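You operate a simulated robot arm through the tools that you are given. There is no shell and no other tool. Be economical: measure what you need, move in short steps, check, and stop when the job is done.

You are at the controls of a simulated robot arm. One attempt, no reset.

JOB
Fetch the open bottle from the top of the pack table and stand it on the top of the grey table. Then open the pack table drawer, take the red cap from the top of the pack table and leave it in the inside of the pack table drawer, then shut the drawer. The order counts. Set down upright: open bottle.
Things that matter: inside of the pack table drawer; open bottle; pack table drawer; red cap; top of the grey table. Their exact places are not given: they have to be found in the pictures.

Only the result counts: the job must be done as asked and must still hold three seconds after the hand-in. Knocking over, shifting, dropping, spilling or breaking anything else fails it. A push-on lid holds only when it is set on centred and level and pressed home; a screw cap is set on level and turned clockwise until tight.

ROBOT AND FRAMES
A 6-joint arm with a two-finger gripper on a trunk, on a base that drives. Base frame: it is fixed to the floor where the robot stands at the start and does not move with it; the origin is under the middle of the robot, x ahead of it, y to its left, z up; the surface under the hand at the start is at about z = 800. Lengths are in mm, angles in degrees, forces in N, time in s.
Its first joint turns from -166.0 to 166.0 degrees. Places, roughly: inside of the pack table drawer [600, 200, 700]; pack table drawer [500, 200, 700]; red cap (4x4x2 cm) [600, 100, 800]; top of the grey table [-800, 3400, 800]. Payload 3.43 kg.
Tool frame: the origin (TCP) lies between the finger pads and is the grasp point; the fingertips stand 20 mm ahead of it; z points along the fingers, y is the line along which they close. The gripper opens to 190 mm. The gripper's body begins 248 mm behind the TCP.
Orientation is told as [roll, pitch, yaw] about the base's x, y, z axes, in that order, counted from this pose: with the fingers straight down and closing along the base's y, the tool's x points along the base's -x, its y along +y and its z along -z.

CONTROLS
- The arm moves only by the tool drive_tool. Its argument "moves" is a list of rows, each a list of 3 entries, a list of its own where there are three numbers: the shift along the base's x, y, z in units of 250 mm (1.0 is 250 mm), then the turn, a rotation vector about the base's x, y, z in units of 180 degrees (1.0 is 180 degrees), then the gripper command, from -1 (shut) to 1 (fully open), values between in proportion. In form: [[[x, y, z], [rx, ry, rz], fingers], ...]. A call has 1 to 8 rows; each row is the pose to reach, as a shift and turn from the pose commanded when the call began. A call with a number of a shift or a turn outside -1 to 1 is refused whole. Each row takes 0.2 s and may step no farther than 50 mm and 8.6 degrees from the row before; otherwise, or with a gripper value out of range, the whole call is refused. Where a pose cannot be reached the arm comes as near as it can. A force on the tool above 40 N (or 10 N above the force at the start of the call, whichever is more), or a blocked arm, ends the call early, and 0.2 s more pass. The fingers move at their own pace (about 45 mm/s each) and stop on an object; they squeeze with about 29 N. The grip force told is the motor's: it shows also when the fingers shut on nothing. Time passes only in rows, and 0.2 s behind the last, so rows that repeat a pose let the fingers close. It gives the time, the measured TCP pose, the force on the tool (base axes), the opening and the grip force at its end, in the units of the frame above (readings bear some noise), with the torque about the TCP (base axes, N m) and any sound that the robot's microphone picked up, and new pictures: "views" is both (left out), scene, wrist or none.
- Cameras (640 x 400 px; columns grow to the right, rows downward): "scene" is now at [-1.8, 169.3, 1204.6]; the picture's right is [-0.31, -0.95, 0.00], its down [-0.62, 0.20, -0.76] and it looks along [0.72, -0.23, -0.65] (base axes); focal length 214 px, centre (320, 200). "wrist" rides on the gripper at [70, -8, -288] in the tool frame; the picture's right is [0.12, 0.99, 0.00], its down [-0.96, 0.12, -0.25] and it looks along [-0.25, 0.03, 0.97] (tool axes); focal length 261 px, centre (320, 200).
- slide_trunk(by): slides the trunk up (or, below 0, down) by that many mm; the arm and the scene camera ride with it, the base frame stays. It gives what a move gives, with no picture.
- drive_base(legs): drives the robot by 1 to 6 legs, each [ahead, turn to the left] in mm and degrees, along the robot's own axes; the way and the turn of a leg run together, so that a leg with both is an arc; at most 1500 mm and 180 degrees a leg. The arm and the cameras ride along, it lands a little off, and it stops where it bumps. It gives what a move gives, and a new picture of the scene camera.
- turn_head(pan, tilt): turns the head with the scene camera to pan (to the left, within 155 degrees either way) and tilt (down, from -29 to 69), counted from straight ahead of the robot. It gives what a move gives, and a new picture of the scene camera.
- probe_pixels(camera, pixels): for up to 12 pixels [column, row] of the newest picture of that camera ("zoom" is the newest enlarged one), the place [x, y, z] in the base frame of the surface seen there, good to about 2 mm, but the place of the scene camera against the robot may be out by one fixed shift of up to 25 mm in any direction. It takes no simulated time.
- zoom(camera, box): a new picture of the part [left, top, right, bottom] of that camera's present view, enlarged. It takes no simulated time.
- job_done(): hands the job in; it is judged then, once.

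Work in short steps. Measure before you move; look again where a grasp or a placing could have gone wrong, and mend it. You have 110 turns and 260 pictures in all, those below and enlarged ones among them. Open the gripper and draw the arm clear of the work before you hand the job in, unless the task says otherwise; then end with one line.

The tools are called after "Call:" as name(argument=value, ...) on one line, values as JSON. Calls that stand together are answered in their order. drive_tool: Moves the arm, as the interface text tells. Its arguments: {"type":"object","properties":{"moves":{"type":"array","items":{"type":"array"}},"views":{"type":"string","enum":["both","scene","wrist","none"]}},"required":["moves"]} The other tools are called the same way: slide_trunk (by) slides the trunk up or down; drive_base (legs) drives the base; turn_head (pan, tilt) turns the head that bears the scene camera; probe_pixels (camera, pixels) gives the place of the surface under pixels of a picture; zoom (camera, box) takes an enlarged picture of a part of a camera's view; job_done () hands the job in.

At the start:

```text
t: 0.0
eef_pos: [716.3, 84.4, 1154.3]
ee_rot: [0.0, 0.0, 0.1]
force: [0.1, 0.6, 0.7]
ft_torque: [0.01, 0.04, -0.02]
finger_gap: 189.8
gripper_force: 0.1
trunk travel left (down, up): [-25.0, 215.0]
robot x, y, heading: [-0.5, 2.1, 0.0]
head pan, tilt: [-18.0, 40.8]
```

scene: 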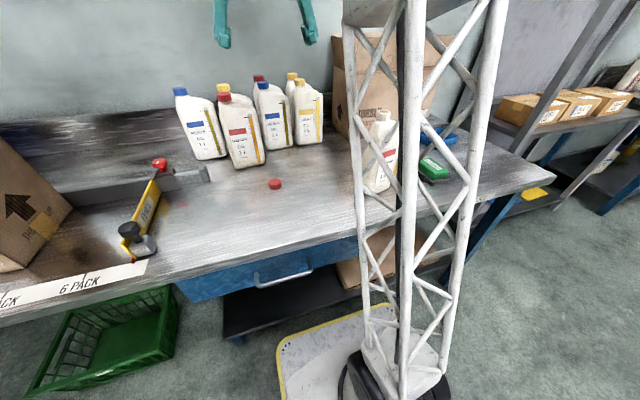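
wrist: 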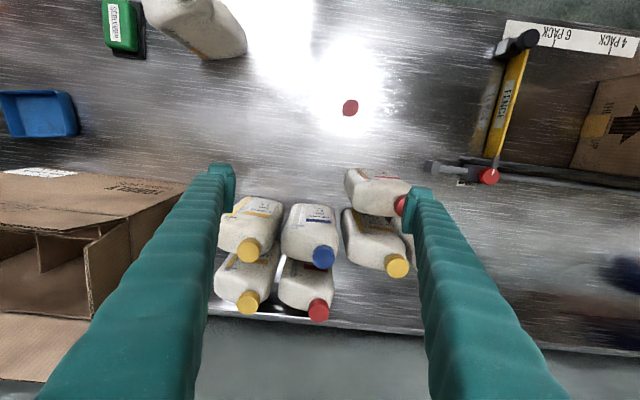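

The open bottle seems to be the one at scene (382,150), partly behind the arm mast, and the red cap is at (275,184). I probe these points.

Call:
probe_pixels(camera="scene", pixels=[[275, 183], [383, 115], [380, 130], [388, 155], [372, 185], [385, 190], [283, 280], [240, 290], [300, 265], [330, 200], [245, 165], [435, 170]])

Call:
probe_pixels(camera="wrist", pixels=[[350, 107], [200, 8], [215, 40], [240, 45], [180, 15], [125, 25], [300, 140], [375, 178], [310, 215], [250, 215]])

Call:
zoom(camera="scene", box=[160, 60, 480, 300])

Call:
zoom(camera="wrist", box=[80, 0, 400, 200])

```text
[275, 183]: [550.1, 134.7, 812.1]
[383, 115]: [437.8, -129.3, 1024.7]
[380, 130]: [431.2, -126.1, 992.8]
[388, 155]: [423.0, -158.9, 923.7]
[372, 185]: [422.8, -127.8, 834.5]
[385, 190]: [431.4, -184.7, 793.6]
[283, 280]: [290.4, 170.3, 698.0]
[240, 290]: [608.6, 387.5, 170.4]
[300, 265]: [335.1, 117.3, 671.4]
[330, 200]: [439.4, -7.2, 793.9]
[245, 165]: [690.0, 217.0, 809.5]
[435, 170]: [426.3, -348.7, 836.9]
```

```text
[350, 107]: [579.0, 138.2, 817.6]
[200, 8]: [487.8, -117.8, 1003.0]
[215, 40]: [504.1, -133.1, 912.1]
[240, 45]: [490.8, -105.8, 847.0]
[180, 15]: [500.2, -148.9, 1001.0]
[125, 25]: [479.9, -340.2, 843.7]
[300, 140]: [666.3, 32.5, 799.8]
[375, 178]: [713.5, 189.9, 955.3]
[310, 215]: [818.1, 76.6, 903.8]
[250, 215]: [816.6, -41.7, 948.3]
```

```text
1.67 times, centred on (320, 180) of scene
```

zoom: 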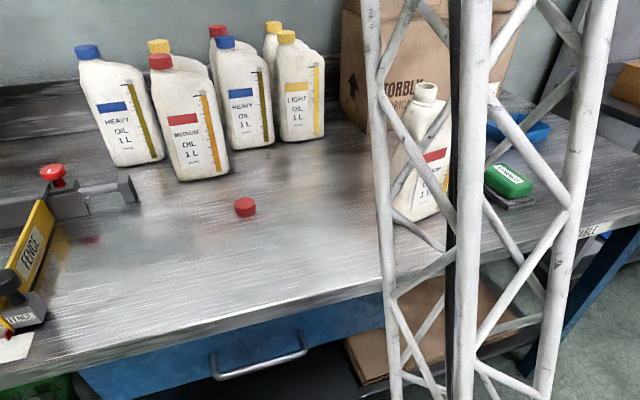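

```text
2.00 times, centred on (240, 100) of wrist
```

zoom: 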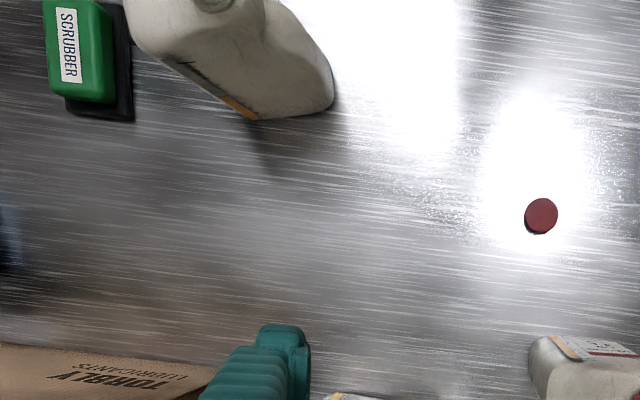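

The wrist view disagrees with the scene by about 28 mm in x, so I trust the wrist camera. The bottle neck is near (485,-125). I move the hand high over it for a clean look.

Call:
drive_tool(moves=[[[-0.15, -0.1, 0], [0, 0, 0], 1], [[-0.3, -0.2, 0], [0, 0, 0], 1], [[-0.45, -0.3, 0], [0, 0, 0], 1], [[-0.6, -0.4, 0], [0, 0, 0], 1], [[-0.75, -0.5, 0], [0, 0, 0], 1], [[-0.9, -0.6, 0], [0, 0, 0], 1], [[-1, -0.75, 0], [0, 0, 0], 1], [[-1, -0.8, 0], [0, 0, 0], 1]])

```text
t: 1.8
eef_pos: [465.8, -114.9, 1154.2]
ee_rot: [0.1, -0.1, -0.1]
force: [-0.6, 0.5, 0.2]
ft_torque: [-0.02, -0.02, 0.01]
finger_gap: 189.9
gripper_force: 0.1
trunk travel left (down, up): [-25.0, 215.0]
robot x, y, heading: [-0.8, -2.3, 0.2]
head pan, tilt: [-18.0, 40.8]
```

scene: 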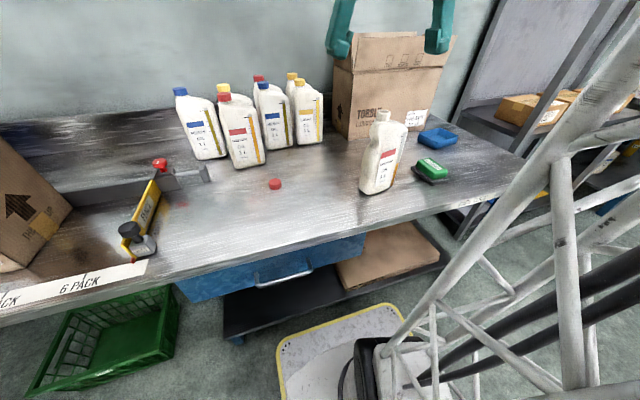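
wrist: 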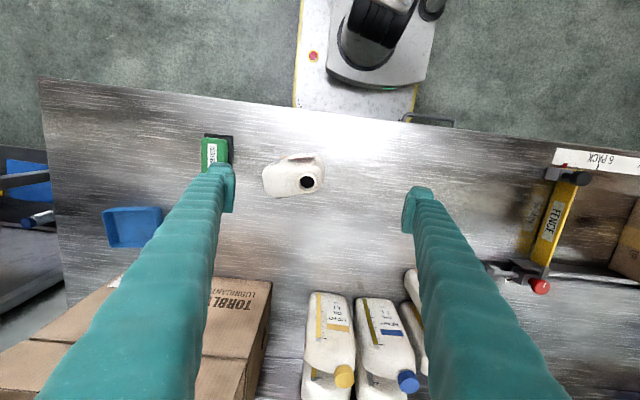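

The bottle is now well in view at wrist (293,177). I zoom in and probe its outline, the table edge and the drawer handle.

Call:
zoom(camera="wrist", box=[220, 120, 380, 220])

Call:
probe_pixels(camera="wrist", pixels=[[307, 183], [316, 183], [322, 170], [265, 175], [270, 192], [302, 158], [285, 170], [296, 192], [403, 114], [452, 121], [40, 80], [545, 145]])

Call:
zoom(camera="scene", box=[320, 90, 480, 210])

```text
4.00 times, centred on (300, 170) of wrist
```

zoom: 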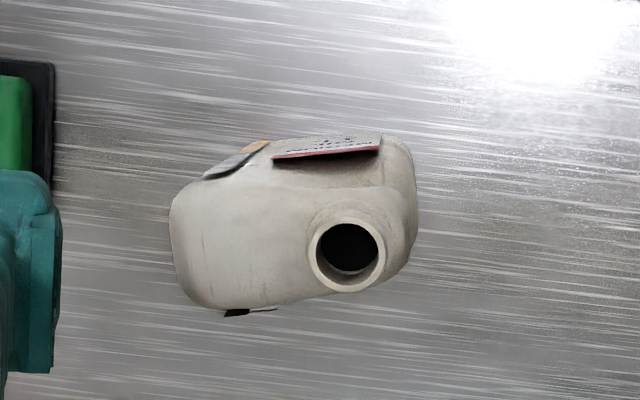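

```text
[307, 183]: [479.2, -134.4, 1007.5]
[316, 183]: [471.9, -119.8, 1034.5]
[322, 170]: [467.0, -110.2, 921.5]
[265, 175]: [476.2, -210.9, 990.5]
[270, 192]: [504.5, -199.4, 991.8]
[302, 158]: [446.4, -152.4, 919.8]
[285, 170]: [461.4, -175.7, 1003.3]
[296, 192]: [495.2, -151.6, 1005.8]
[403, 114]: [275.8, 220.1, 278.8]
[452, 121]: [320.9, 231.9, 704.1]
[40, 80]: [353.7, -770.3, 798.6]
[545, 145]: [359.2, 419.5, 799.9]
```

```text
3.33 times, centred on (400, 150) of scene
```

zoom: 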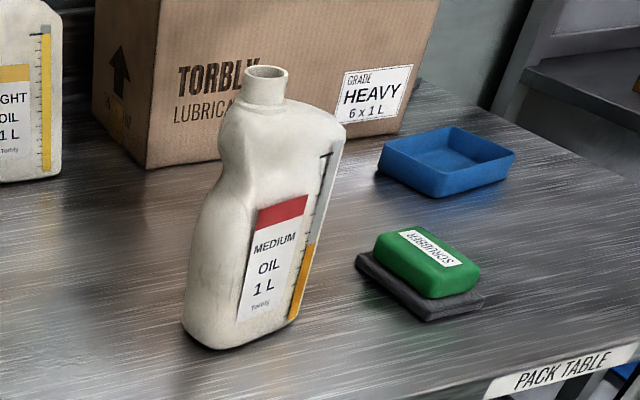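

I need the bottle's yaw, so I probe the flat label face and the sides in the zoomed scene picture.

Call:
probe_pixels(camera="zoom", pixels=[[262, 240], [295, 228], [250, 290], [285, 283], [240, 130], [300, 140], [200, 300], [318, 220], [325, 190], [240, 325], [190, 320], [265, 72]])

Call:
zoom(camera="wrist", box=[252, 145, 332, 205])

Call:
probe_pixels(camera="wrist", pixels=[[280, 155], [275, 163], [290, 157], [312, 155], [288, 160], [312, 158], [263, 172], [267, 190], [272, 197], [280, 196], [290, 195], [300, 193]])

```text
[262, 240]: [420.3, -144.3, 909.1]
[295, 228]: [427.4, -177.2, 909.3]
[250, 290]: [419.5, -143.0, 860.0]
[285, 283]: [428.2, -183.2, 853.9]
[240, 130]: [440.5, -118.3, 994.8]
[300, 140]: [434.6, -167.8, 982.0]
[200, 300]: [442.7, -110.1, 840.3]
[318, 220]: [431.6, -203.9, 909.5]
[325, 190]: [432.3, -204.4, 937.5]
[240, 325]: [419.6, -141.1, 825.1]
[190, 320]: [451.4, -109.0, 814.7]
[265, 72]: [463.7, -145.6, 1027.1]
```

```text
6.67 times, centred on (292, 175) of wrist
```

zoom: 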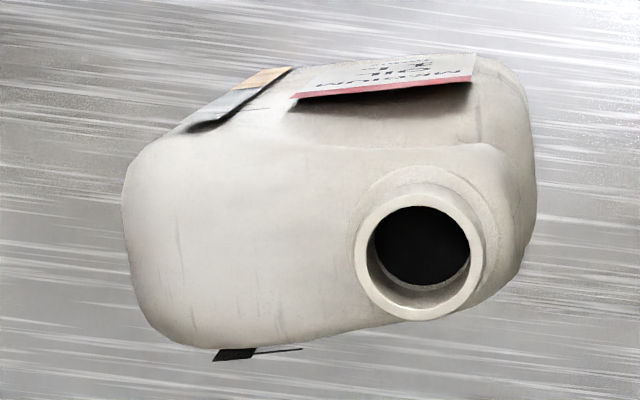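

```text
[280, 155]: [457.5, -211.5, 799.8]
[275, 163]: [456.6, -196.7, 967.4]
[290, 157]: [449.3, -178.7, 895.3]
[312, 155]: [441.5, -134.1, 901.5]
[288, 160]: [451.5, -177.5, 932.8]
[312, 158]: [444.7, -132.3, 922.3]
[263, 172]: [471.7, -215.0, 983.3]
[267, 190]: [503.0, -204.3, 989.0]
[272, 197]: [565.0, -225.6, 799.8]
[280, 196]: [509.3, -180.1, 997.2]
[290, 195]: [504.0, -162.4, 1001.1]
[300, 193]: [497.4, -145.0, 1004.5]
```

The label face gives a bottle yaw of about 12.5°, thickness about 60 mm along n=(0.976,0.216), and centre about (480,-157). I turn the hand -77.5° so it grips across the flat faces.

Call:
drive_tool(moves=[[[0.01, -0.03, 0], [0, 0, -0.044], 1], [[0.02, -0.06, 0], [0, 0, -0.088], 1], [[0.03, -0.1, 0], [0, 0, -0.132], 1], [[0.04, -0.13, 0], [0, 0, -0.176], 1], [[0.05, -0.15, 0], [0, 0, -0.22], 1], [[0.057, -0.168, 0], [0, 0, -0.264], 1]], views="none")

Call:
drive_tool(moves=[[[0, 0, 0], [0, 0, -0.04], 1], [[0, 0, 0], [0, 0, -0.08], 1], [[0, 0, 0], [0, 0, -0.12], 1], [[0, 0, 0], [0, 0, -0.1666], 1], [[0, 0, 0], [0, 0, -0.1666], 1]])

```text
t: 3.2
eef_pos: [479.0, -157.3, 1155.2]
ee_rot: [0.0, 0.0, -47.6]
force: [0.0, 0.0, -0.1]
ft_torque: [-0.04, 0.0, -0.02]
finger_gap: 189.9
gripper_force: 0.1
trunk travel left (down, up): [-25.0, 215.0]
robot x, y, heading: [1.6, 0.8, 0.0]
head pan, tilt: [-18.0, 40.8]
```

```text
t: 4.4
eef_pos: [479.5, -158.6, 1153.7]
ee_rot: [-0.1, -0.1, -77.7]
force: [0.3, -0.8, -1.0]
ft_torque: [-0.02, 0.01, -0.03]
finger_gap: 190.0
gripper_force: 0.1
trunk travel left (down, up): [-25.0, 215.0]
robot x, y, heading: [-2.0, 1.5, -0.0]
head pan, tilt: [-18.0, 40.8]
```

scene: 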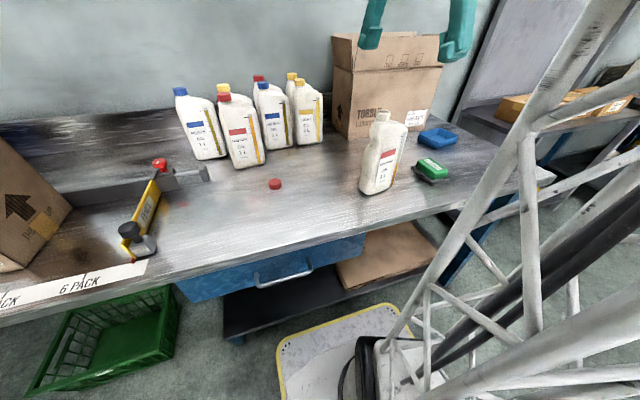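
wrist: 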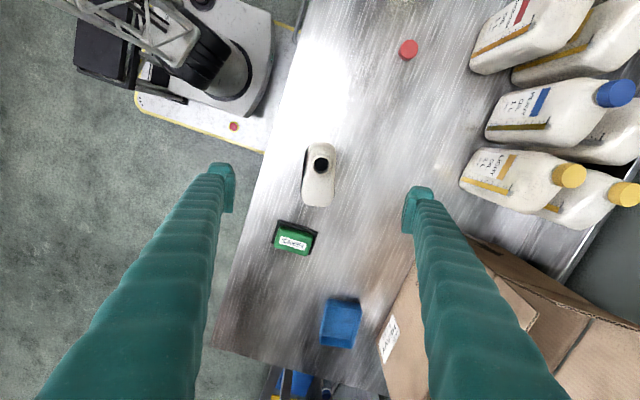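

The alignment looks good: the bottle's long axis parallels the finger faces. I probe the bottle once more from this view.

Call:
zoom(camera="wrist", box=[280, 135, 360, 215])

Call:
probe_pixels(camera="wrist", pixels=[[303, 155], [304, 165], [303, 178], [304, 190], [336, 155], [335, 170], [334, 185], [333, 200], [318, 206], [320, 144], [310, 205], [331, 205]])

```text
5.00 times, centred on (320, 175) of wrist
```

zoom: 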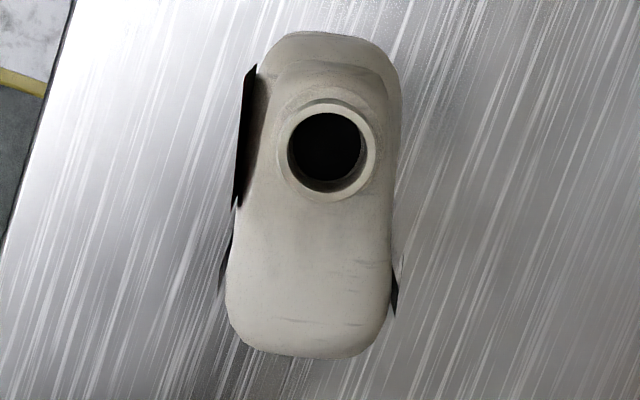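

```text
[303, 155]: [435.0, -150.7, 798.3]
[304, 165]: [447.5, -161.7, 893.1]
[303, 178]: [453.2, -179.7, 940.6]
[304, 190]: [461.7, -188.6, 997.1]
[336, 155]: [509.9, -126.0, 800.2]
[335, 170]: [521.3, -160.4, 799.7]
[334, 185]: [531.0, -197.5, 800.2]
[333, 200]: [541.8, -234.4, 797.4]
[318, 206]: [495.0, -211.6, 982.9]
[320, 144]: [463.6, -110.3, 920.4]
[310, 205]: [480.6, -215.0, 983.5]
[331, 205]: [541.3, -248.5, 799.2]
```

The centre is confirmed within a few millimetres. I descend straight to z≈905 with the fingers open.

Call:
drive_tool(moves=[[[0, 0, -0.17], [0, 0, 0], 1], [[0, 0, -0.34], [0, 0, 0], 1], [[0, 0, -0.51], [0, 0, 0], 1], [[0, 0, -0.68], [0, 0, 0], 1], [[0, 0, -0.85], [0, 0, 0], 1], [[0, 0, -1.0], [0, 0, 0], 1]])

```text
t: 5.8
eef_pos: [479.3, -158.2, 907.0]
ee_rot: [0.0, 0.0, -77.4]
force: [-0.6, -0.5, 0.4]
ft_torque: [-0.03, -0.03, 0.0]
finger_gap: 190.1
gripper_force: 0.1
trunk travel left (down, up): [-25.0, 215.0]
robot x, y, heading: [-4.6, 2.1, 0.0]
head pan, tilt: [-18.0, 40.8]
```

scene: 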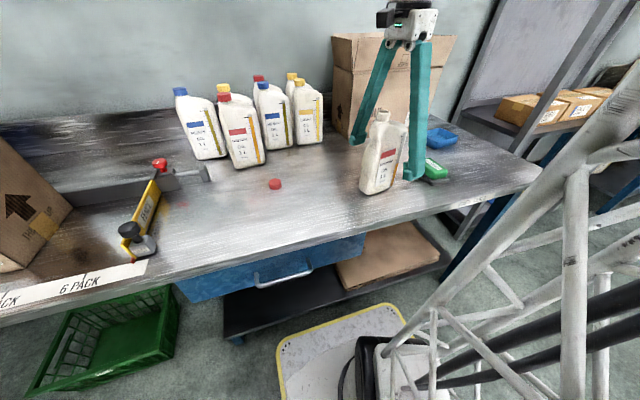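
wrist: 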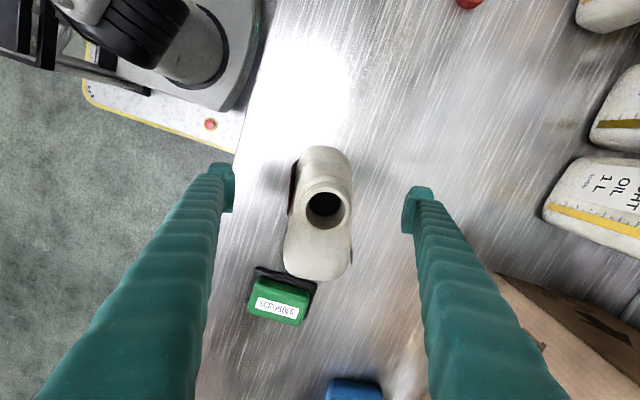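

The bottle sits between the fingers. I close with repeated rows so the fingers have time.

Call:
drive_tool(moves=[[[0, 0, 0], [0, 0, 0], -1], [[0, 0, 0], [0, 0, 0], -1], [[0, 0, 0], [0, 0, 0], -1], [[0, 0, 0], [0, 0, 0], -1], [[0, 0, 0], [0, 0, 0], -1], [[0, 0, 0], [0, 0, 0], -1], [[0, 0, 0], [0, 0, 0], -1], [[0, 0, 0], [0, 0, 0], -1]])

```text
t: 7.6
eef_pos: [478.8, -158.8, 906.0]
ee_rot: [0.0, 0.0, -77.5]
force: [1.7, 0.3, 0.4]
ft_torque: [0.0, -0.08, 0.06]
finger_gap: 62.7
gripper_force: 28.9
trunk travel left (down, up): [-25.0, 215.0]
robot x, y, heading: [0.9, 1.1, 0.1]
head pan, tilt: [-18.0, 40.8]
```

scene: 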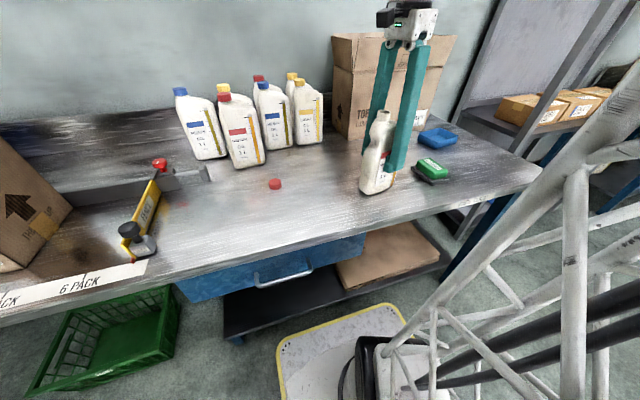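
wrist: 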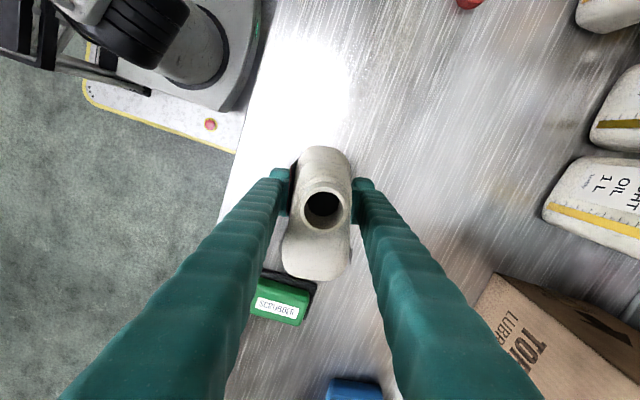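

Held at 62.7 mm with 29 N. I lift gently 150 mm.

Call:
drive_tool(moves=[[[0, 0, 0.04], [0, 0, 0], -1], [[0, 0, 0.12], [0, 0, 0], -1], [[0, 0, 0.24], [0, 0, 0], -1], [[0, 0, 0.36], [0, 0, 0], -1], [[0, 0, 0.48], [0, 0, 0], -1], [[0, 0, 0.58], [0, 0, 0], -1], [[0, 0, 0.62], [0, 0, 0], -1], [[0, 0, 0.62], [0, 0, 0], -1]])

Call:
turn_head(pan=100, tilt=15)

```text
t: 9.4
eef_pos: [479.8, -158.8, 1060.5]
ee_rot: [0.0, 0.0, -77.5]
force: [-0.8, -0.1, -5.1]
ft_torque: [0.02, 0.02, -0.02]
finger_gap: 62.7
gripper_force: 28.8
trunk travel left (down, up): [-25.0, 215.0]
robot x, y, heading: [1.4, -2.0, -0.0]
head pan, tilt: [-18.0, 40.8]
```

scene: 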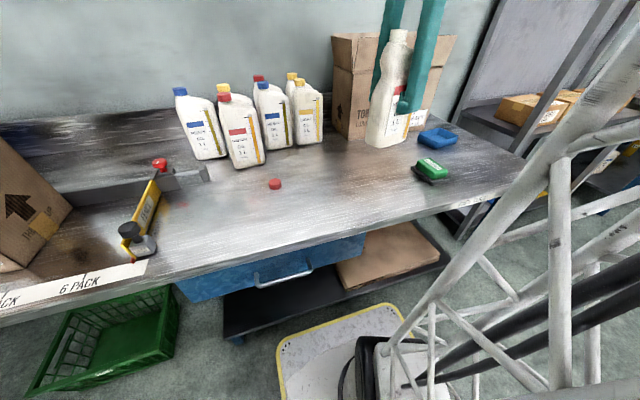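
wrist: 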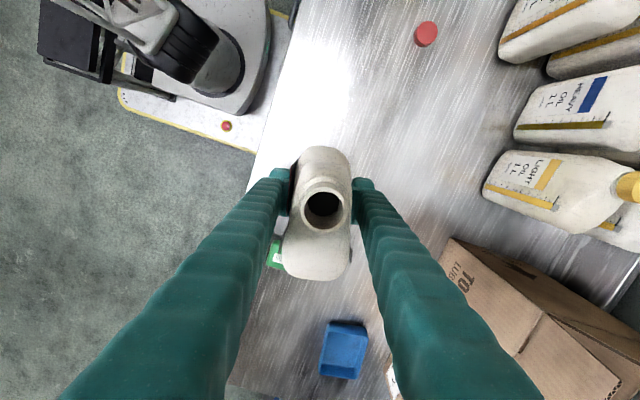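

```text
t: 11.4
eef_pos: [480.1, -157.6, 1059.7]
ee_rot: [0.0, 0.0, -77.5]
force: [-0.3, 0.0, -5.0]
ft_torque: [0.0, -0.01, 0.02]
finger_gap: 63.0
gripper_force: 28.5
trunk travel left (down, up): [-25.0, 215.0]
robot x, y, heading: [0.8, -0.0, -0.1]
head pan, tilt: [100.0, 15.0]
```

scene: 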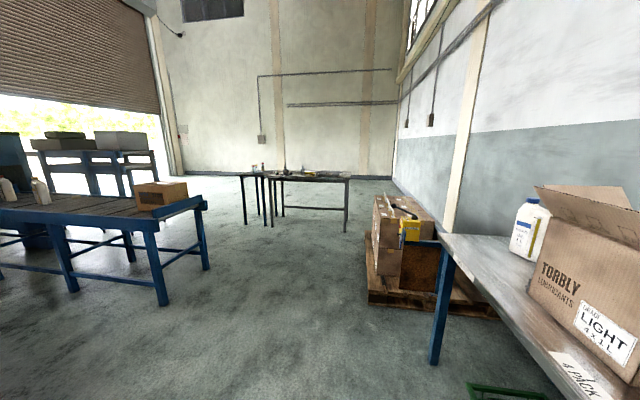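

The bottle holds steady (about 0.5 kg). Far off I see table tops around scene (250,175) and (310,178). I zoom and probe.

Call:
zoom(camera="scene", box=[210, 140, 370, 240])

Call:
probe_pixels(camera="scene", pixels=[[240, 175], [268, 178], [280, 178], [345, 180], [310, 173], [375, 300], [430, 300], [205, 205], [165, 300], [345, 230], [300, 290], [245, 222]])

```text
4.00 times, centred on (290, 190) of scene
```

zoom: 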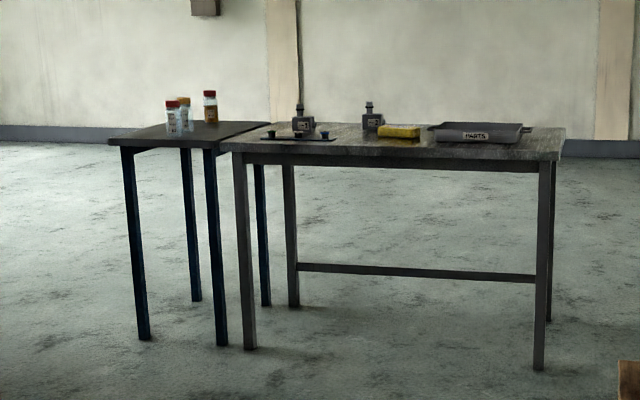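

```text
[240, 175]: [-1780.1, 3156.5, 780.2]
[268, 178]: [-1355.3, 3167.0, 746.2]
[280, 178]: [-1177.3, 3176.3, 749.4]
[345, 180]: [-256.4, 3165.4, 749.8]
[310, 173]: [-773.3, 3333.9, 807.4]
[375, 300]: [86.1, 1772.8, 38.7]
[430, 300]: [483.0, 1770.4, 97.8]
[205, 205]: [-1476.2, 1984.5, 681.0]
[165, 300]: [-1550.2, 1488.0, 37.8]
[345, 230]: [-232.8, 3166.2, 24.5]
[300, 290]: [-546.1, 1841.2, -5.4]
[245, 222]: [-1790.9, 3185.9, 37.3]
```

The grey table spans x≈-1370…-230 with its front edge at y≈3165. Before backing up I look behind me.

Call:
turn_head(pan=150, tilt=35)

```text
t: 12.6
eef_pos: [480.7, -158.3, 1060.4]
ee_rot: [0.0, 0.1, -77.5]
force: [0.0, -0.2, -4.8]
ft_torque: [-0.01, -0.02, 0.02]
finger_gap: 62.8
gripper_force: 28.8
trunk travel left (down, up): [-25.0, 215.0]
robot x, y, heading: [-0.4, -1.1, -0.2]
head pan, tilt: [150.0, 35.0]
```

scene: 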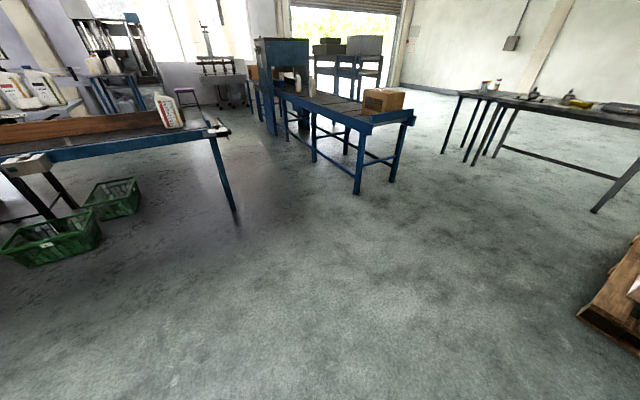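

There's another table behind. I probe its nearest leg and edges, plus the floor behind.

Call:
probe_pixels(camera="scene", pixels=[[232, 205], [225, 130], [100, 150], [135, 210], [60, 260], [358, 190], [412, 120], [300, 350], [200, 390]])

```text
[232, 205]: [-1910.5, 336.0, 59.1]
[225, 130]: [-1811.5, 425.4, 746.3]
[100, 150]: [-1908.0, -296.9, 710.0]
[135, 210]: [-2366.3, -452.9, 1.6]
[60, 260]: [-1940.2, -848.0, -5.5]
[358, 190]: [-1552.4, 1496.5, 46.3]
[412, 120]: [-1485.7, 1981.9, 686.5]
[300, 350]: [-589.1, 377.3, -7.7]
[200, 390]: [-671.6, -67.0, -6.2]
```

Clear floor to x≈-1800. I back up 600, then turn left 90° in two easy steps.

Call:
drive_base(legs=[[-600, 0], [0, 45], [0, 45]])

Call:
turn_head(pan=0, tilt=25)

```text
t: 20.2
eef_pos: [-443.8, 475.5, 1059.4]
ee_rot: [0.0, 0.1, 12.1]
force: [0.1, 0.3, -4.4]
ft_torque: [-0.01, -0.01, -0.02]
finger_gap: 62.7
gripper_force: 29.1
trunk travel left (down, up): [-25.0, 215.0]
robot x, y, heading: [-606.5, -7.5, 89.3]
head pan, tilt: [150.0, 35.0]
```

scene: 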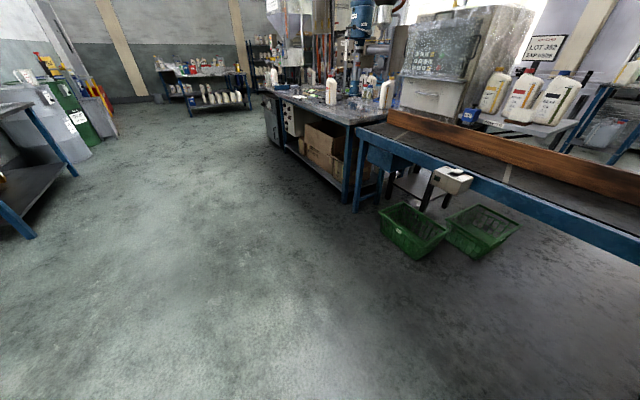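

```text
t: 22.6
eef_pos: [-443.8, 475.1, 1059.7]
ee_rot: [0.1, 0.0, 12.2]
force: [-0.5, -0.5, -5.0]
ft_torque: [0.01, 0.05, -0.01]
finger_gap: 62.6
gripper_force: 28.8
trunk travel left (down, up): [-25.0, 215.0]
robot x, y, heading: [-601.6, -5.7, 89.7]
head pan, tilt: [0.0, 25.0]
```

scene: 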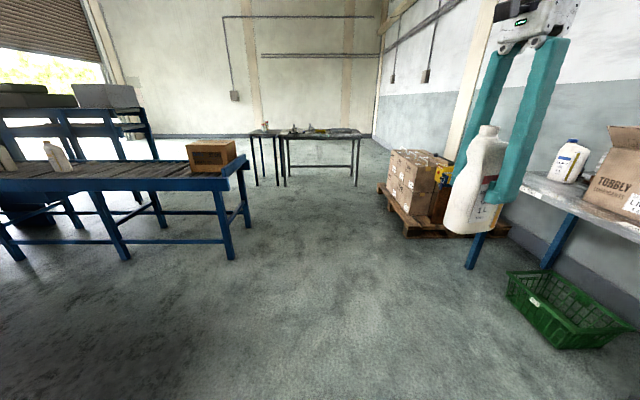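

The way ahead is clear along x≈-600. I drive forward 2200 in two legs and look down at the table.

Call:
drive_base(legs=[[1200, 0], [1000, 0]])

Call:
turn_head(pan=0, tilt=25)

```text
t: 33.5
eef_pos: [-432.8, 2681.6, 1059.6]
ee_rot: [0.1, 0.1, 12.1]
force: [0.7, 0.1, -4.6]
ft_torque: [-0.01, -0.04, -0.01]
finger_gap: 62.7
gripper_force: 29.2
trunk travel left (down, up): [-25.0, 215.0]
robot x, y, heading: [-593.0, 2205.4, 89.4]
head pan, tilt: [0.0, 25.0]
```

scene: 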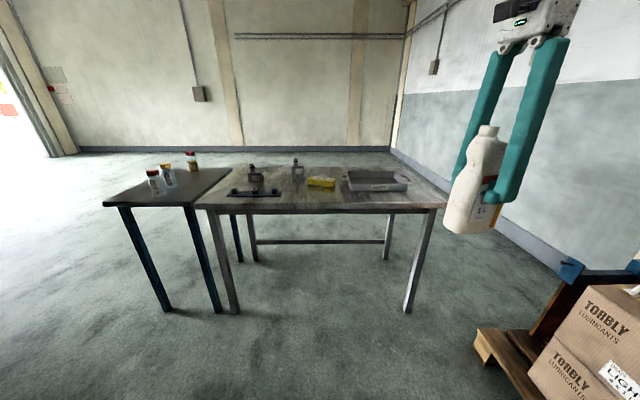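

```text
t: 34.1
eef_pos: [-430.8, 2681.3, 1059.4]
ee_rot: [0.1, 0.1, 11.9]
force: [-0.7, -0.7, -6.1]
ft_torque: [0.0, 0.0, 0.02]
finger_gap: 62.7
gripper_force: 28.9
trunk travel left (down, up): [-25.0, 215.0]
robot x, y, heading: [-597.2, 2202.2, 89.7]
head pan, tilt: [0.0, 25.0]
```

scene: 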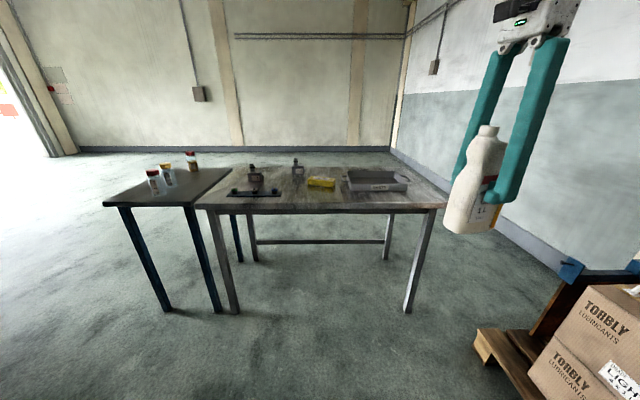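

Table with a board, two jars, a yellow sponge and a tray. I zoom and probe for a free front spot.

Call:
zoom(camera="scene", box=[190, 150, 450, 220])

Call:
probe_pixels(camera="scene", pixels=[[198, 204], [445, 204], [278, 196], [290, 200], [308, 186], [333, 188], [345, 186], [408, 186], [310, 198], [300, 175], [340, 200], [350, 195]])

```text
2.46 times, centred on (320, 185) of scene
```

zoom: 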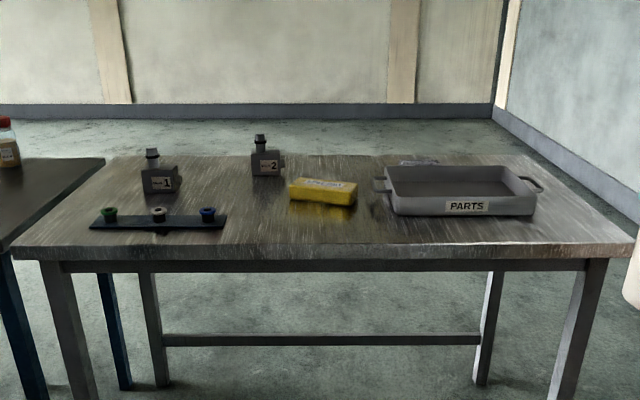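

```text
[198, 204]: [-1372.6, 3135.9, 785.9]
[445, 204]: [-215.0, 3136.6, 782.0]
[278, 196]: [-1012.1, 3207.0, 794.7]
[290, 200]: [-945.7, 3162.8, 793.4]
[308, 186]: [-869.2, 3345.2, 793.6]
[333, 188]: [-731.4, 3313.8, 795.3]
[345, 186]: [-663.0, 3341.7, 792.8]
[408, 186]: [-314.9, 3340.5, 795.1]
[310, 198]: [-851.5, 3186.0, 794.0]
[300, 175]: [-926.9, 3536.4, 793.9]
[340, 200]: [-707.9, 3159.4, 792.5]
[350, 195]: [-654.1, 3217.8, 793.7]
```

Offset-corrected, the table top is z≈800 and front edge is y≈3164. There's a free front strip around x≈-600..-800. I drive 380 closer.

Call:
drive_base(legs=[[380, 0]])

Call:
turn_head(pan=0, tilt=40)

```text
t: 36.5
eef_pos: [-422.5, 3057.3, 1058.9]
ee_rot: [0.0, 0.1, 11.4]
force: [-0.6, 0.7, -4.5]
ft_torque: [-0.01, 0.02, -0.02]
finger_gap: 62.9
gripper_force: 29.1
trunk travel left (down, up): [-25.0, 215.0]
robot x, y, heading: [-590.4, 2579.1, 88.9]
head pan, tilt: [0.0, 25.0]
```

scene: 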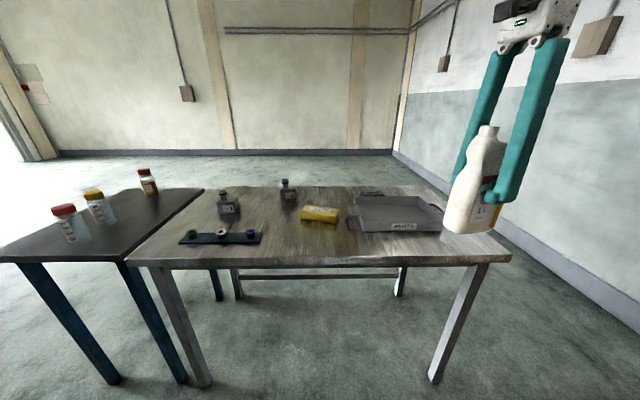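

```text
t: 37.2
eef_pos: [-421.3, 3058.0, 1059.4]
ee_rot: [0.0, -0.1, 11.5]
force: [0.6, 0.9, -4.3]
ft_torque: [0.01, -0.01, 0.01]
finger_gap: 62.6
gripper_force: 28.9
trunk travel left (down, up): [-25.0, 215.0]
robot x, y, heading: [-589.5, 2583.3, 89.0]
head pan, tilt: [0.0, 40.0]
```

scene: 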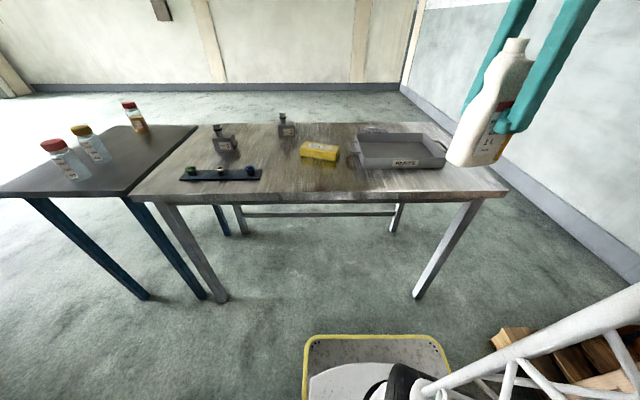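

Call:
zoom(camera="scene", box=[170, 110, 490, 210])

Call:
probe_pixels(camera="scene", pixels=[[262, 178], [318, 161], [338, 155], [355, 168], [400, 168], [358, 135], [320, 190], [300, 180], [445, 165], [300, 152], [400, 160], [370, 192]])

```text
2.00 times, centred on (330, 160) of scene
```

zoom: 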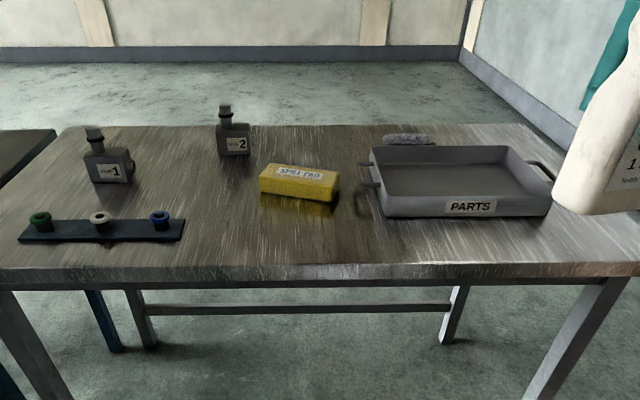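

```text
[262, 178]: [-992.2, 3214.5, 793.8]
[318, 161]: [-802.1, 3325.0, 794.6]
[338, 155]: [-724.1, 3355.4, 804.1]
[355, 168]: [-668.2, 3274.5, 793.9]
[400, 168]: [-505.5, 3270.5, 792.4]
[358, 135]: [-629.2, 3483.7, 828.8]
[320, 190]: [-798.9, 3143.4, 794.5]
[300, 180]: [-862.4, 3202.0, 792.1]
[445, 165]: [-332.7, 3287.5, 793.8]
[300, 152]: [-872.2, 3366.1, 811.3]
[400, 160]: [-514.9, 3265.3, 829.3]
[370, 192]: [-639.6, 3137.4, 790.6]
```

A clear spot is at about actual (-820, 3255): sponge front at 3353, board end at -992, front edge 3164. I move the bottle there at height, in two calls.

Call:
drive_tool(moves=[[[-0.14, 0.06, 0], [0, 0, 0], -1], [[-0.3, 0.14, 0], [0, 0, 0], -1], [[-0.46, 0.22, 0], [0, 0, 0], -1], [[-0.62, 0.3, 0], [0, 0, 0], -1], [[-0.78, 0.38, 0], [0, 0, 0], -1], [[-0.92, 0.46, 0], [0, 0, 0], -1], [[-1, 0.5, 0], [0, 0, 0], -1]], views="none")

Call:
drive_tool(moves=[[[-0.12, 0.06, 0], [0, 0, 0], -1], [[-0.28, 0.14, 0], [0, 0, 0], -1], [[-0.42, 0.22, 0], [0, 0, 0], -1], [[-0.54, 0.27, 0], [0, 0, 0], -1], [[-0.59, 0.288, 0], [0, 0, 0], -1], [[-0.59, 0.288, 0], [0, 0, 0], -1]])

```text
t: 38.8
eef_pos: [-670.0, 3185.3, 1059.6]
ee_rot: [0.0, -0.1, 11.5]
force: [1.0, -0.8, -4.6]
ft_torque: [0.09, 0.11, -0.01]
finger_gap: 62.5
gripper_force: 28.3
trunk travel left (down, up): [-25.0, 215.0]
robot x, y, heading: [-590.1, 2581.8, 89.1]
head pan, tilt: [0.0, 40.0]
```

```text
t: 40.2
eef_pos: [-820.4, 3254.0, 1058.4]
ee_rot: [0.0, 0.0, 11.5]
force: [0.1, 0.4, -5.1]
ft_torque: [-0.01, 0.01, -0.03]
finger_gap: 62.5
gripper_force: 29.0
trunk travel left (down, up): [-25.0, 215.0]
robot x, y, heading: [-586.4, 2577.6, 89.2]
head pan, tilt: [0.0, 40.0]
```

scene: 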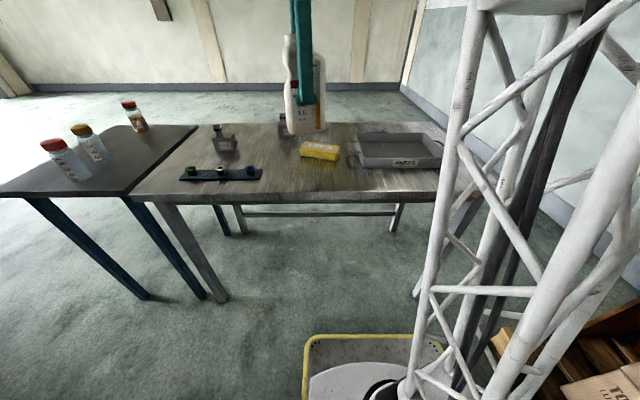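
wrist: 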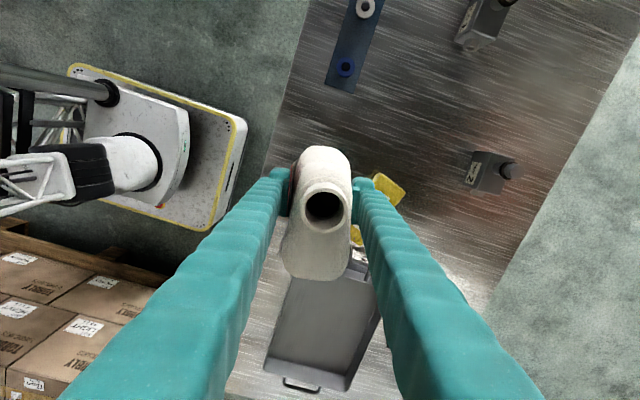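

The view from the wrist matches. I verify the table height and clearances here with the wrist camera.

Call:
probe_pixels(camera="wrist", pixels=[[375, 180], [400, 190], [346, 68], [330, 120], [270, 120], [285, 160], [310, 285], [350, 278], [255, 160], [420, 230]])

```text
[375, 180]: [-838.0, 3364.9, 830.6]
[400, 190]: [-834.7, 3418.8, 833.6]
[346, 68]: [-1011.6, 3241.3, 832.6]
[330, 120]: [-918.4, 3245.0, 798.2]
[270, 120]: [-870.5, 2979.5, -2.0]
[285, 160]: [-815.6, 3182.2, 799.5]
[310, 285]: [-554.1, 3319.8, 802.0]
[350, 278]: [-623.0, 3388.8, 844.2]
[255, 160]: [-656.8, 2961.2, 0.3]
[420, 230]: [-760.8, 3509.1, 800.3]
```

The spot is clear. I descend 140 mm, then the last part slowly.

Call:
drive_tool(moves=[[[0, 0, -0.1], [0, 0, 0], -1], [[0, 0, -0.24], [0, 0, 0], -1], [[0, 0, -0.38], [0, 0, 0], -1], [[0, 0, -0.48], [0, 0, 0], -1], [[0, 0, -0.54], [0, 0, 0], -1], [[0, 0, -0.57], [0, 0, 0], -1], [[0, 0, -0.57], [0, 0, 0], -1]], views="none")

Call:
drive_tool(moves=[[[0, 0, -0.012], [0, 0, 0], -1], [[0, 0, -0.024], [0, 0, 0], -1], [[0, 0, -0.036], [0, 0, 0], -1], [[0, 0, -0.044], [0, 0, 0], -1], [[0, 0, -0.044], [0, 0, 0], -1]])

```text
t: 41.8
eef_pos: [-819.8, 3257.2, 915.5]
ee_rot: [0.0, 0.0, 11.5]
force: [-0.2, 0.4, -4.0]
ft_torque: [0.01, 0.01, -0.01]
finger_gap: 62.8
gripper_force: 29.2
trunk travel left (down, up): [-25.0, 215.0]
robot x, y, heading: [-587.5, 2581.7, 89.0]
head pan, tilt: [0.0, 40.0]
```

```text
t: 43.0
eef_pos: [-819.5, 3255.3, 907.8]
ee_rot: [0.1, 0.0, 11.4]
force: [-0.3, 3.8, 12.0]
ft_torque: [0.0, 0.48, -0.08]
finger_gap: 62.8
gripper_force: 29.3
trunk travel left (down, up): [-25.0, 215.0]
robot x, y, heading: [-588.6, 2579.8, 88.9]
head pan, tilt: [0.0, 40.0]
```

scene: 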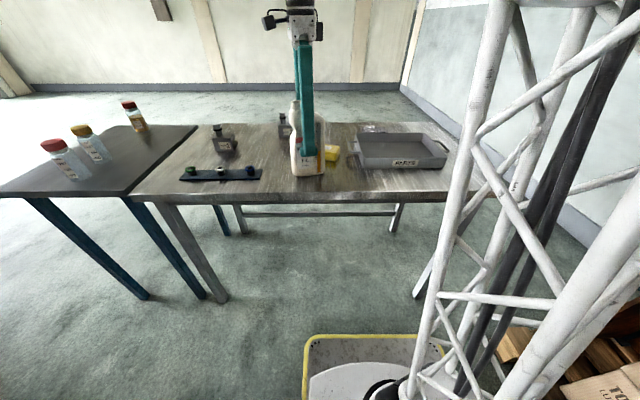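
wrist: 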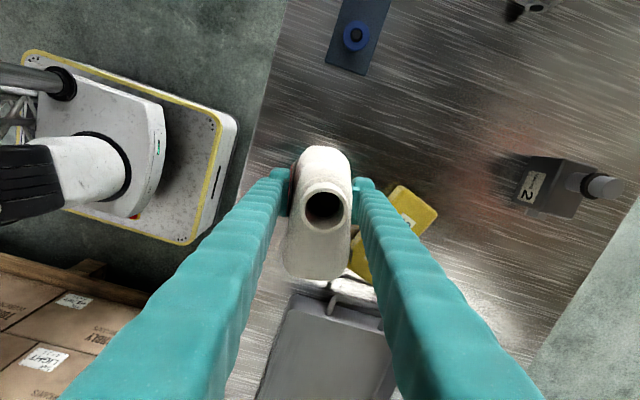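

Contact is made (12 N up), the bottle is upright. I relax 1.5 mm and open the fingers moderately.

Call:
drive_tool(moves=[[[0, 0, 0.006], [0, 0, 0], -1], [[0, 0, 0.006], [0, 0, 0], -0.2], [[0, 0, 0.006], [0, 0, 0], 0.1], [[0, 0, 0.006], [0, 0, 0], 0.25], [[0, 0, 0.006], [0, 0, 0], 0.25], [[0, 0, 0.006], [0, 0, 0], 0.25]])

```text
t: 44.4
eef_pos: [-820.8, 3254.9, 906.9]
ee_rot: [0.0, 0.0, 11.5]
force: [0.6, -0.1, -0.4]
ft_torque: [-0.02, 0.01, -0.03]
finger_gap: 118.9
gripper_force: 0.0
trunk travel left (down, up): [-25.0, 215.0]
robot x, y, heading: [-585.4, 2581.4, 88.9]
head pan, tilt: [0.0, 40.0]
```

scene: 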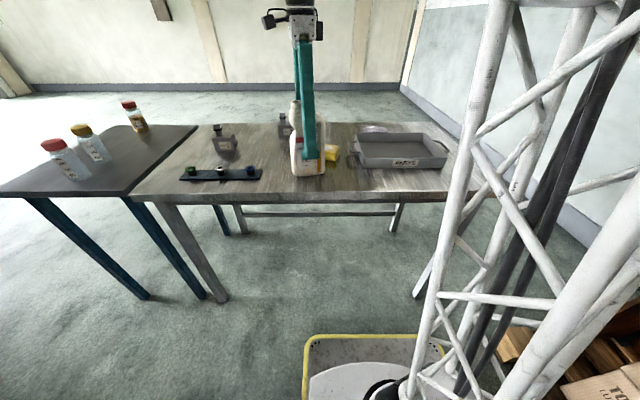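
wrist: 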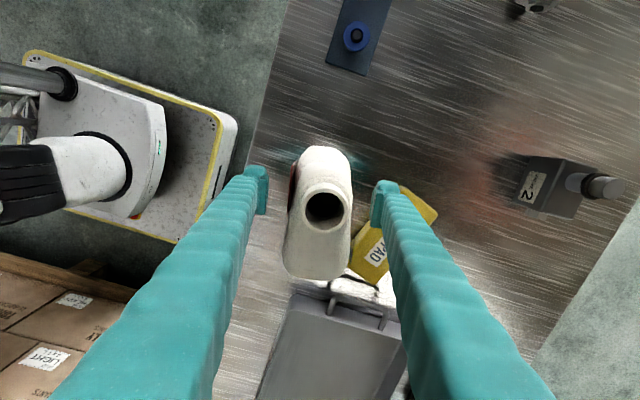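

The bottle is freed and stands. I lift straight up 240 mm to clear it.

Call:
drive_tool(moves=[[[0, 0, 0.1], [0, 0, 0], 0.25], [[0, 0, 0.28], [0, 0, 0], 0.25], [[0, 0, 0.46], [0, 0, 0], 0.25], [[0, 0, 0.64], [0, 0, 0], 0.25], [[0, 0, 0.82], [0, 0, 0], 0.25], [[0, 0, 0.96], [0, 0, 0], 0.25]])

```text
t: 45.8
eef_pos: [-819.2, 3258.1, 1145.3]
ee_rot: [0.0, 0.0, 11.5]
force: [1.2, 0.5, 1.0]
ft_torque: [0.03, 0.01, 0.0]
finger_gap: 118.6
gripper_force: 0.1
trunk travel left (down, up): [-25.0, 215.0]
robot x, y, heading: [-585.7, 2582.0, 89.1]
head pan, tilt: [0.0, 40.0]
```

scene: 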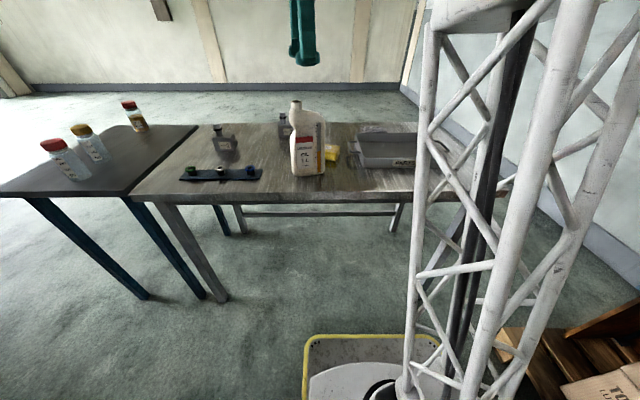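
wrist: 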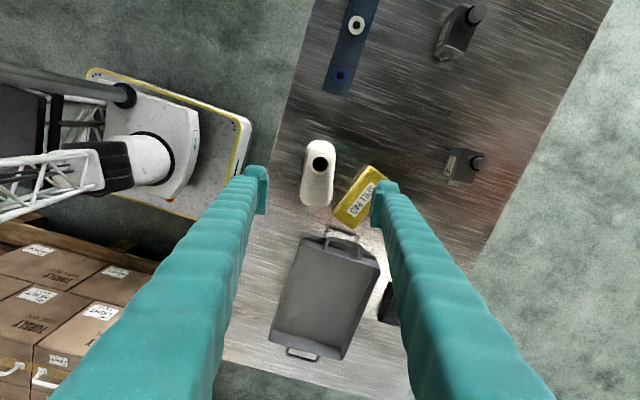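

The bottle stands upright on the grey table. I pull the arm back in front of the robot before driving away.

Call:
drive_tool(moves=[[[0.1, -0.12, 0], [0, 0, 0], 0.25], [[0.22, -0.26, 0], [0, 0, 0], 0.25], [[0.34, -0.4, 0], [0, 0, 0], 0.25], [[0.46, -0.54, 0], [0, 0, 0], 0.25], [[0.58, -0.68, 0], [0, 0, 0], 0.25], [[0.7, -0.82, 0], [0, 0, 0], 0.25], [[0.82, -0.94, 0], [0, 0, 0], 0.25], [[0.9, -1.0, 0], [0, 0, 0], 0.25]], views="none")

Call:
zoom(camera="scene", box=[230, 80, 390, 200])

```text
t: 47.6
eef_pos: [-593.2, 3005.0, 1145.4]
ee_rot: [-0.1, 0.0, 11.5]
force: [0.4, 0.8, 0.0]
ft_torque: [-0.12, 0.0, 0.02]
finger_gap: 118.7
gripper_force: 0.1
trunk travel left (down, up): [-25.0, 215.0]
robot x, y, heading: [-590.8, 2582.1, 89.0]
head pan, tilt: [0.0, 40.0]
```

```text
3.33 times, centred on (310, 140) of scene
```

zoom: 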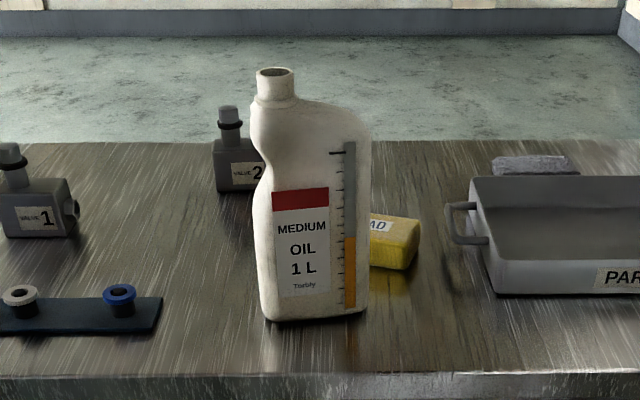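

The bottle stands well. I reverse to the pack table's row and turn back to heading 0.

Call:
drive_base(legs=[[-1400, 0], [-1030, 0], [0, -45], [0, -44]])

Call:
turn_head(pan=0, tilt=30)

```text
t: 63.7
eef_pos: [-267.6, 169.9, 1145.8]
ee_rot: [0.0, 0.1, -79.8]
force: [-0.4, -0.2, -1.0]
ft_torque: [0.02, -0.02, 0.01]
finger_gap: 118.8
gripper_force: 0.1
trunk travel left (down, up): [-25.0, 215.0]
robot x, y, heading: [-691.3, 176.3, -2.5]
head pan, tilt: [0.0, 40.0]
```

scene: 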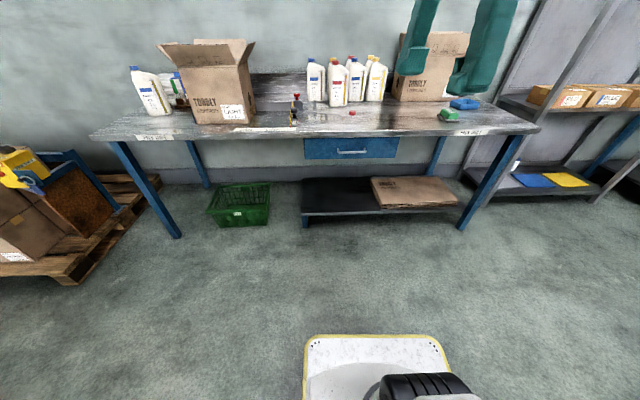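

```text
t: 64.4
eef_pos: [-268.5, 169.1, 1145.1]
ee_rot: [0.0, 0.0, -79.8]
force: [-0.4, -0.1, -0.3]
ft_torque: [0.02, 0.01, 0.02]
finger_gap: 118.8
gripper_force: 0.1
trunk travel left (down, up): [-25.0, 215.0]
robot x, y, heading: [-691.0, 174.2, -2.5]
head pan, tilt: [0.0, 30.0]
```

scene: 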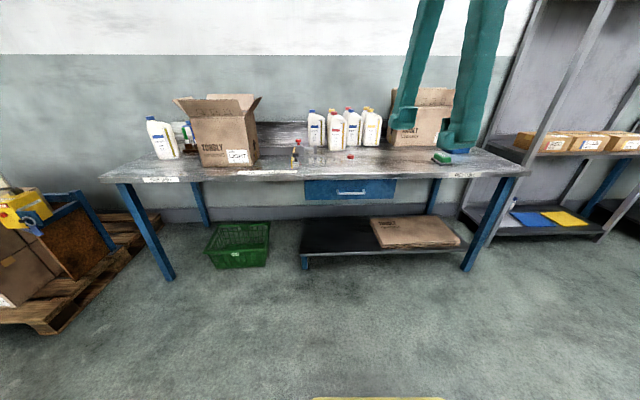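

I face the pack table with the drawer at (350,188). I drive 400 ahead while correcting the 2.5° heading.

Call:
drive_base(legs=[[0, 2.5], [400, 0]])

Call:
turn_head(pan=0, tilt=45)

```text
t: 67.3
eef_pos: [134.5, 188.2, 1146.4]
ee_rot: [0.0, -0.1, -77.4]
force: [0.1, -0.2, 0.1]
ft_torque: [0.0, 0.02, 0.01]
finger_gap: 118.4
gripper_force: 0.1
trunk travel left (down, up): [-25.0, 215.0]
robot x, y, heading: [-289.3, 175.4, 0.1]
head pan, tilt: [0.0, 30.0]
```

scene: 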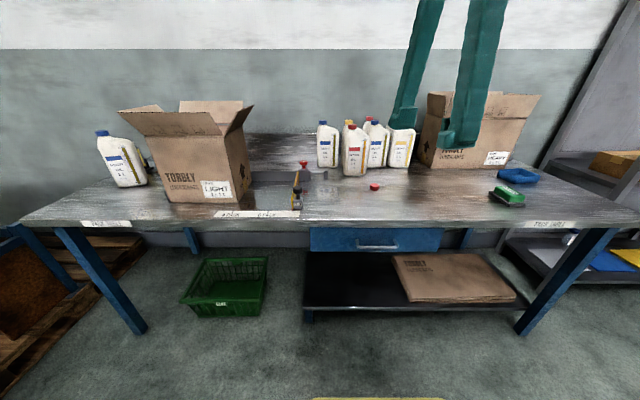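

```text
t: 68.1
eef_pos: [134.1, 188.5, 1145.9]
ee_rot: [0.0, -0.1, -77.4]
force: [0.7, -0.6, -0.6]
ft_torque: [0.04, 0.0, -0.02]
finger_gap: 118.7
gripper_force: 0.1
trunk travel left (down, up): [-25.0, 215.0]
robot x, y, heading: [-288.6, 174.8, 0.1]
head pan, tilt: [0.0, 45.0]
```

scene: 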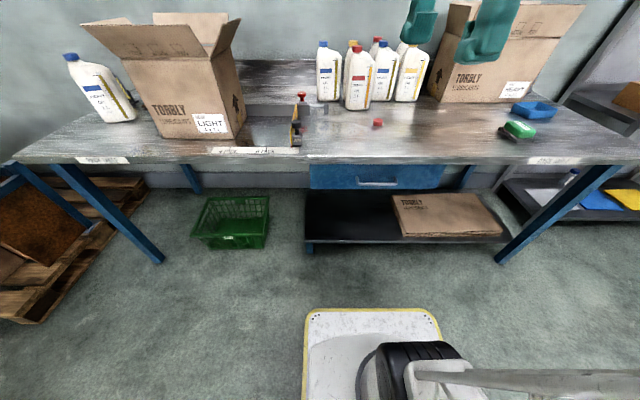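

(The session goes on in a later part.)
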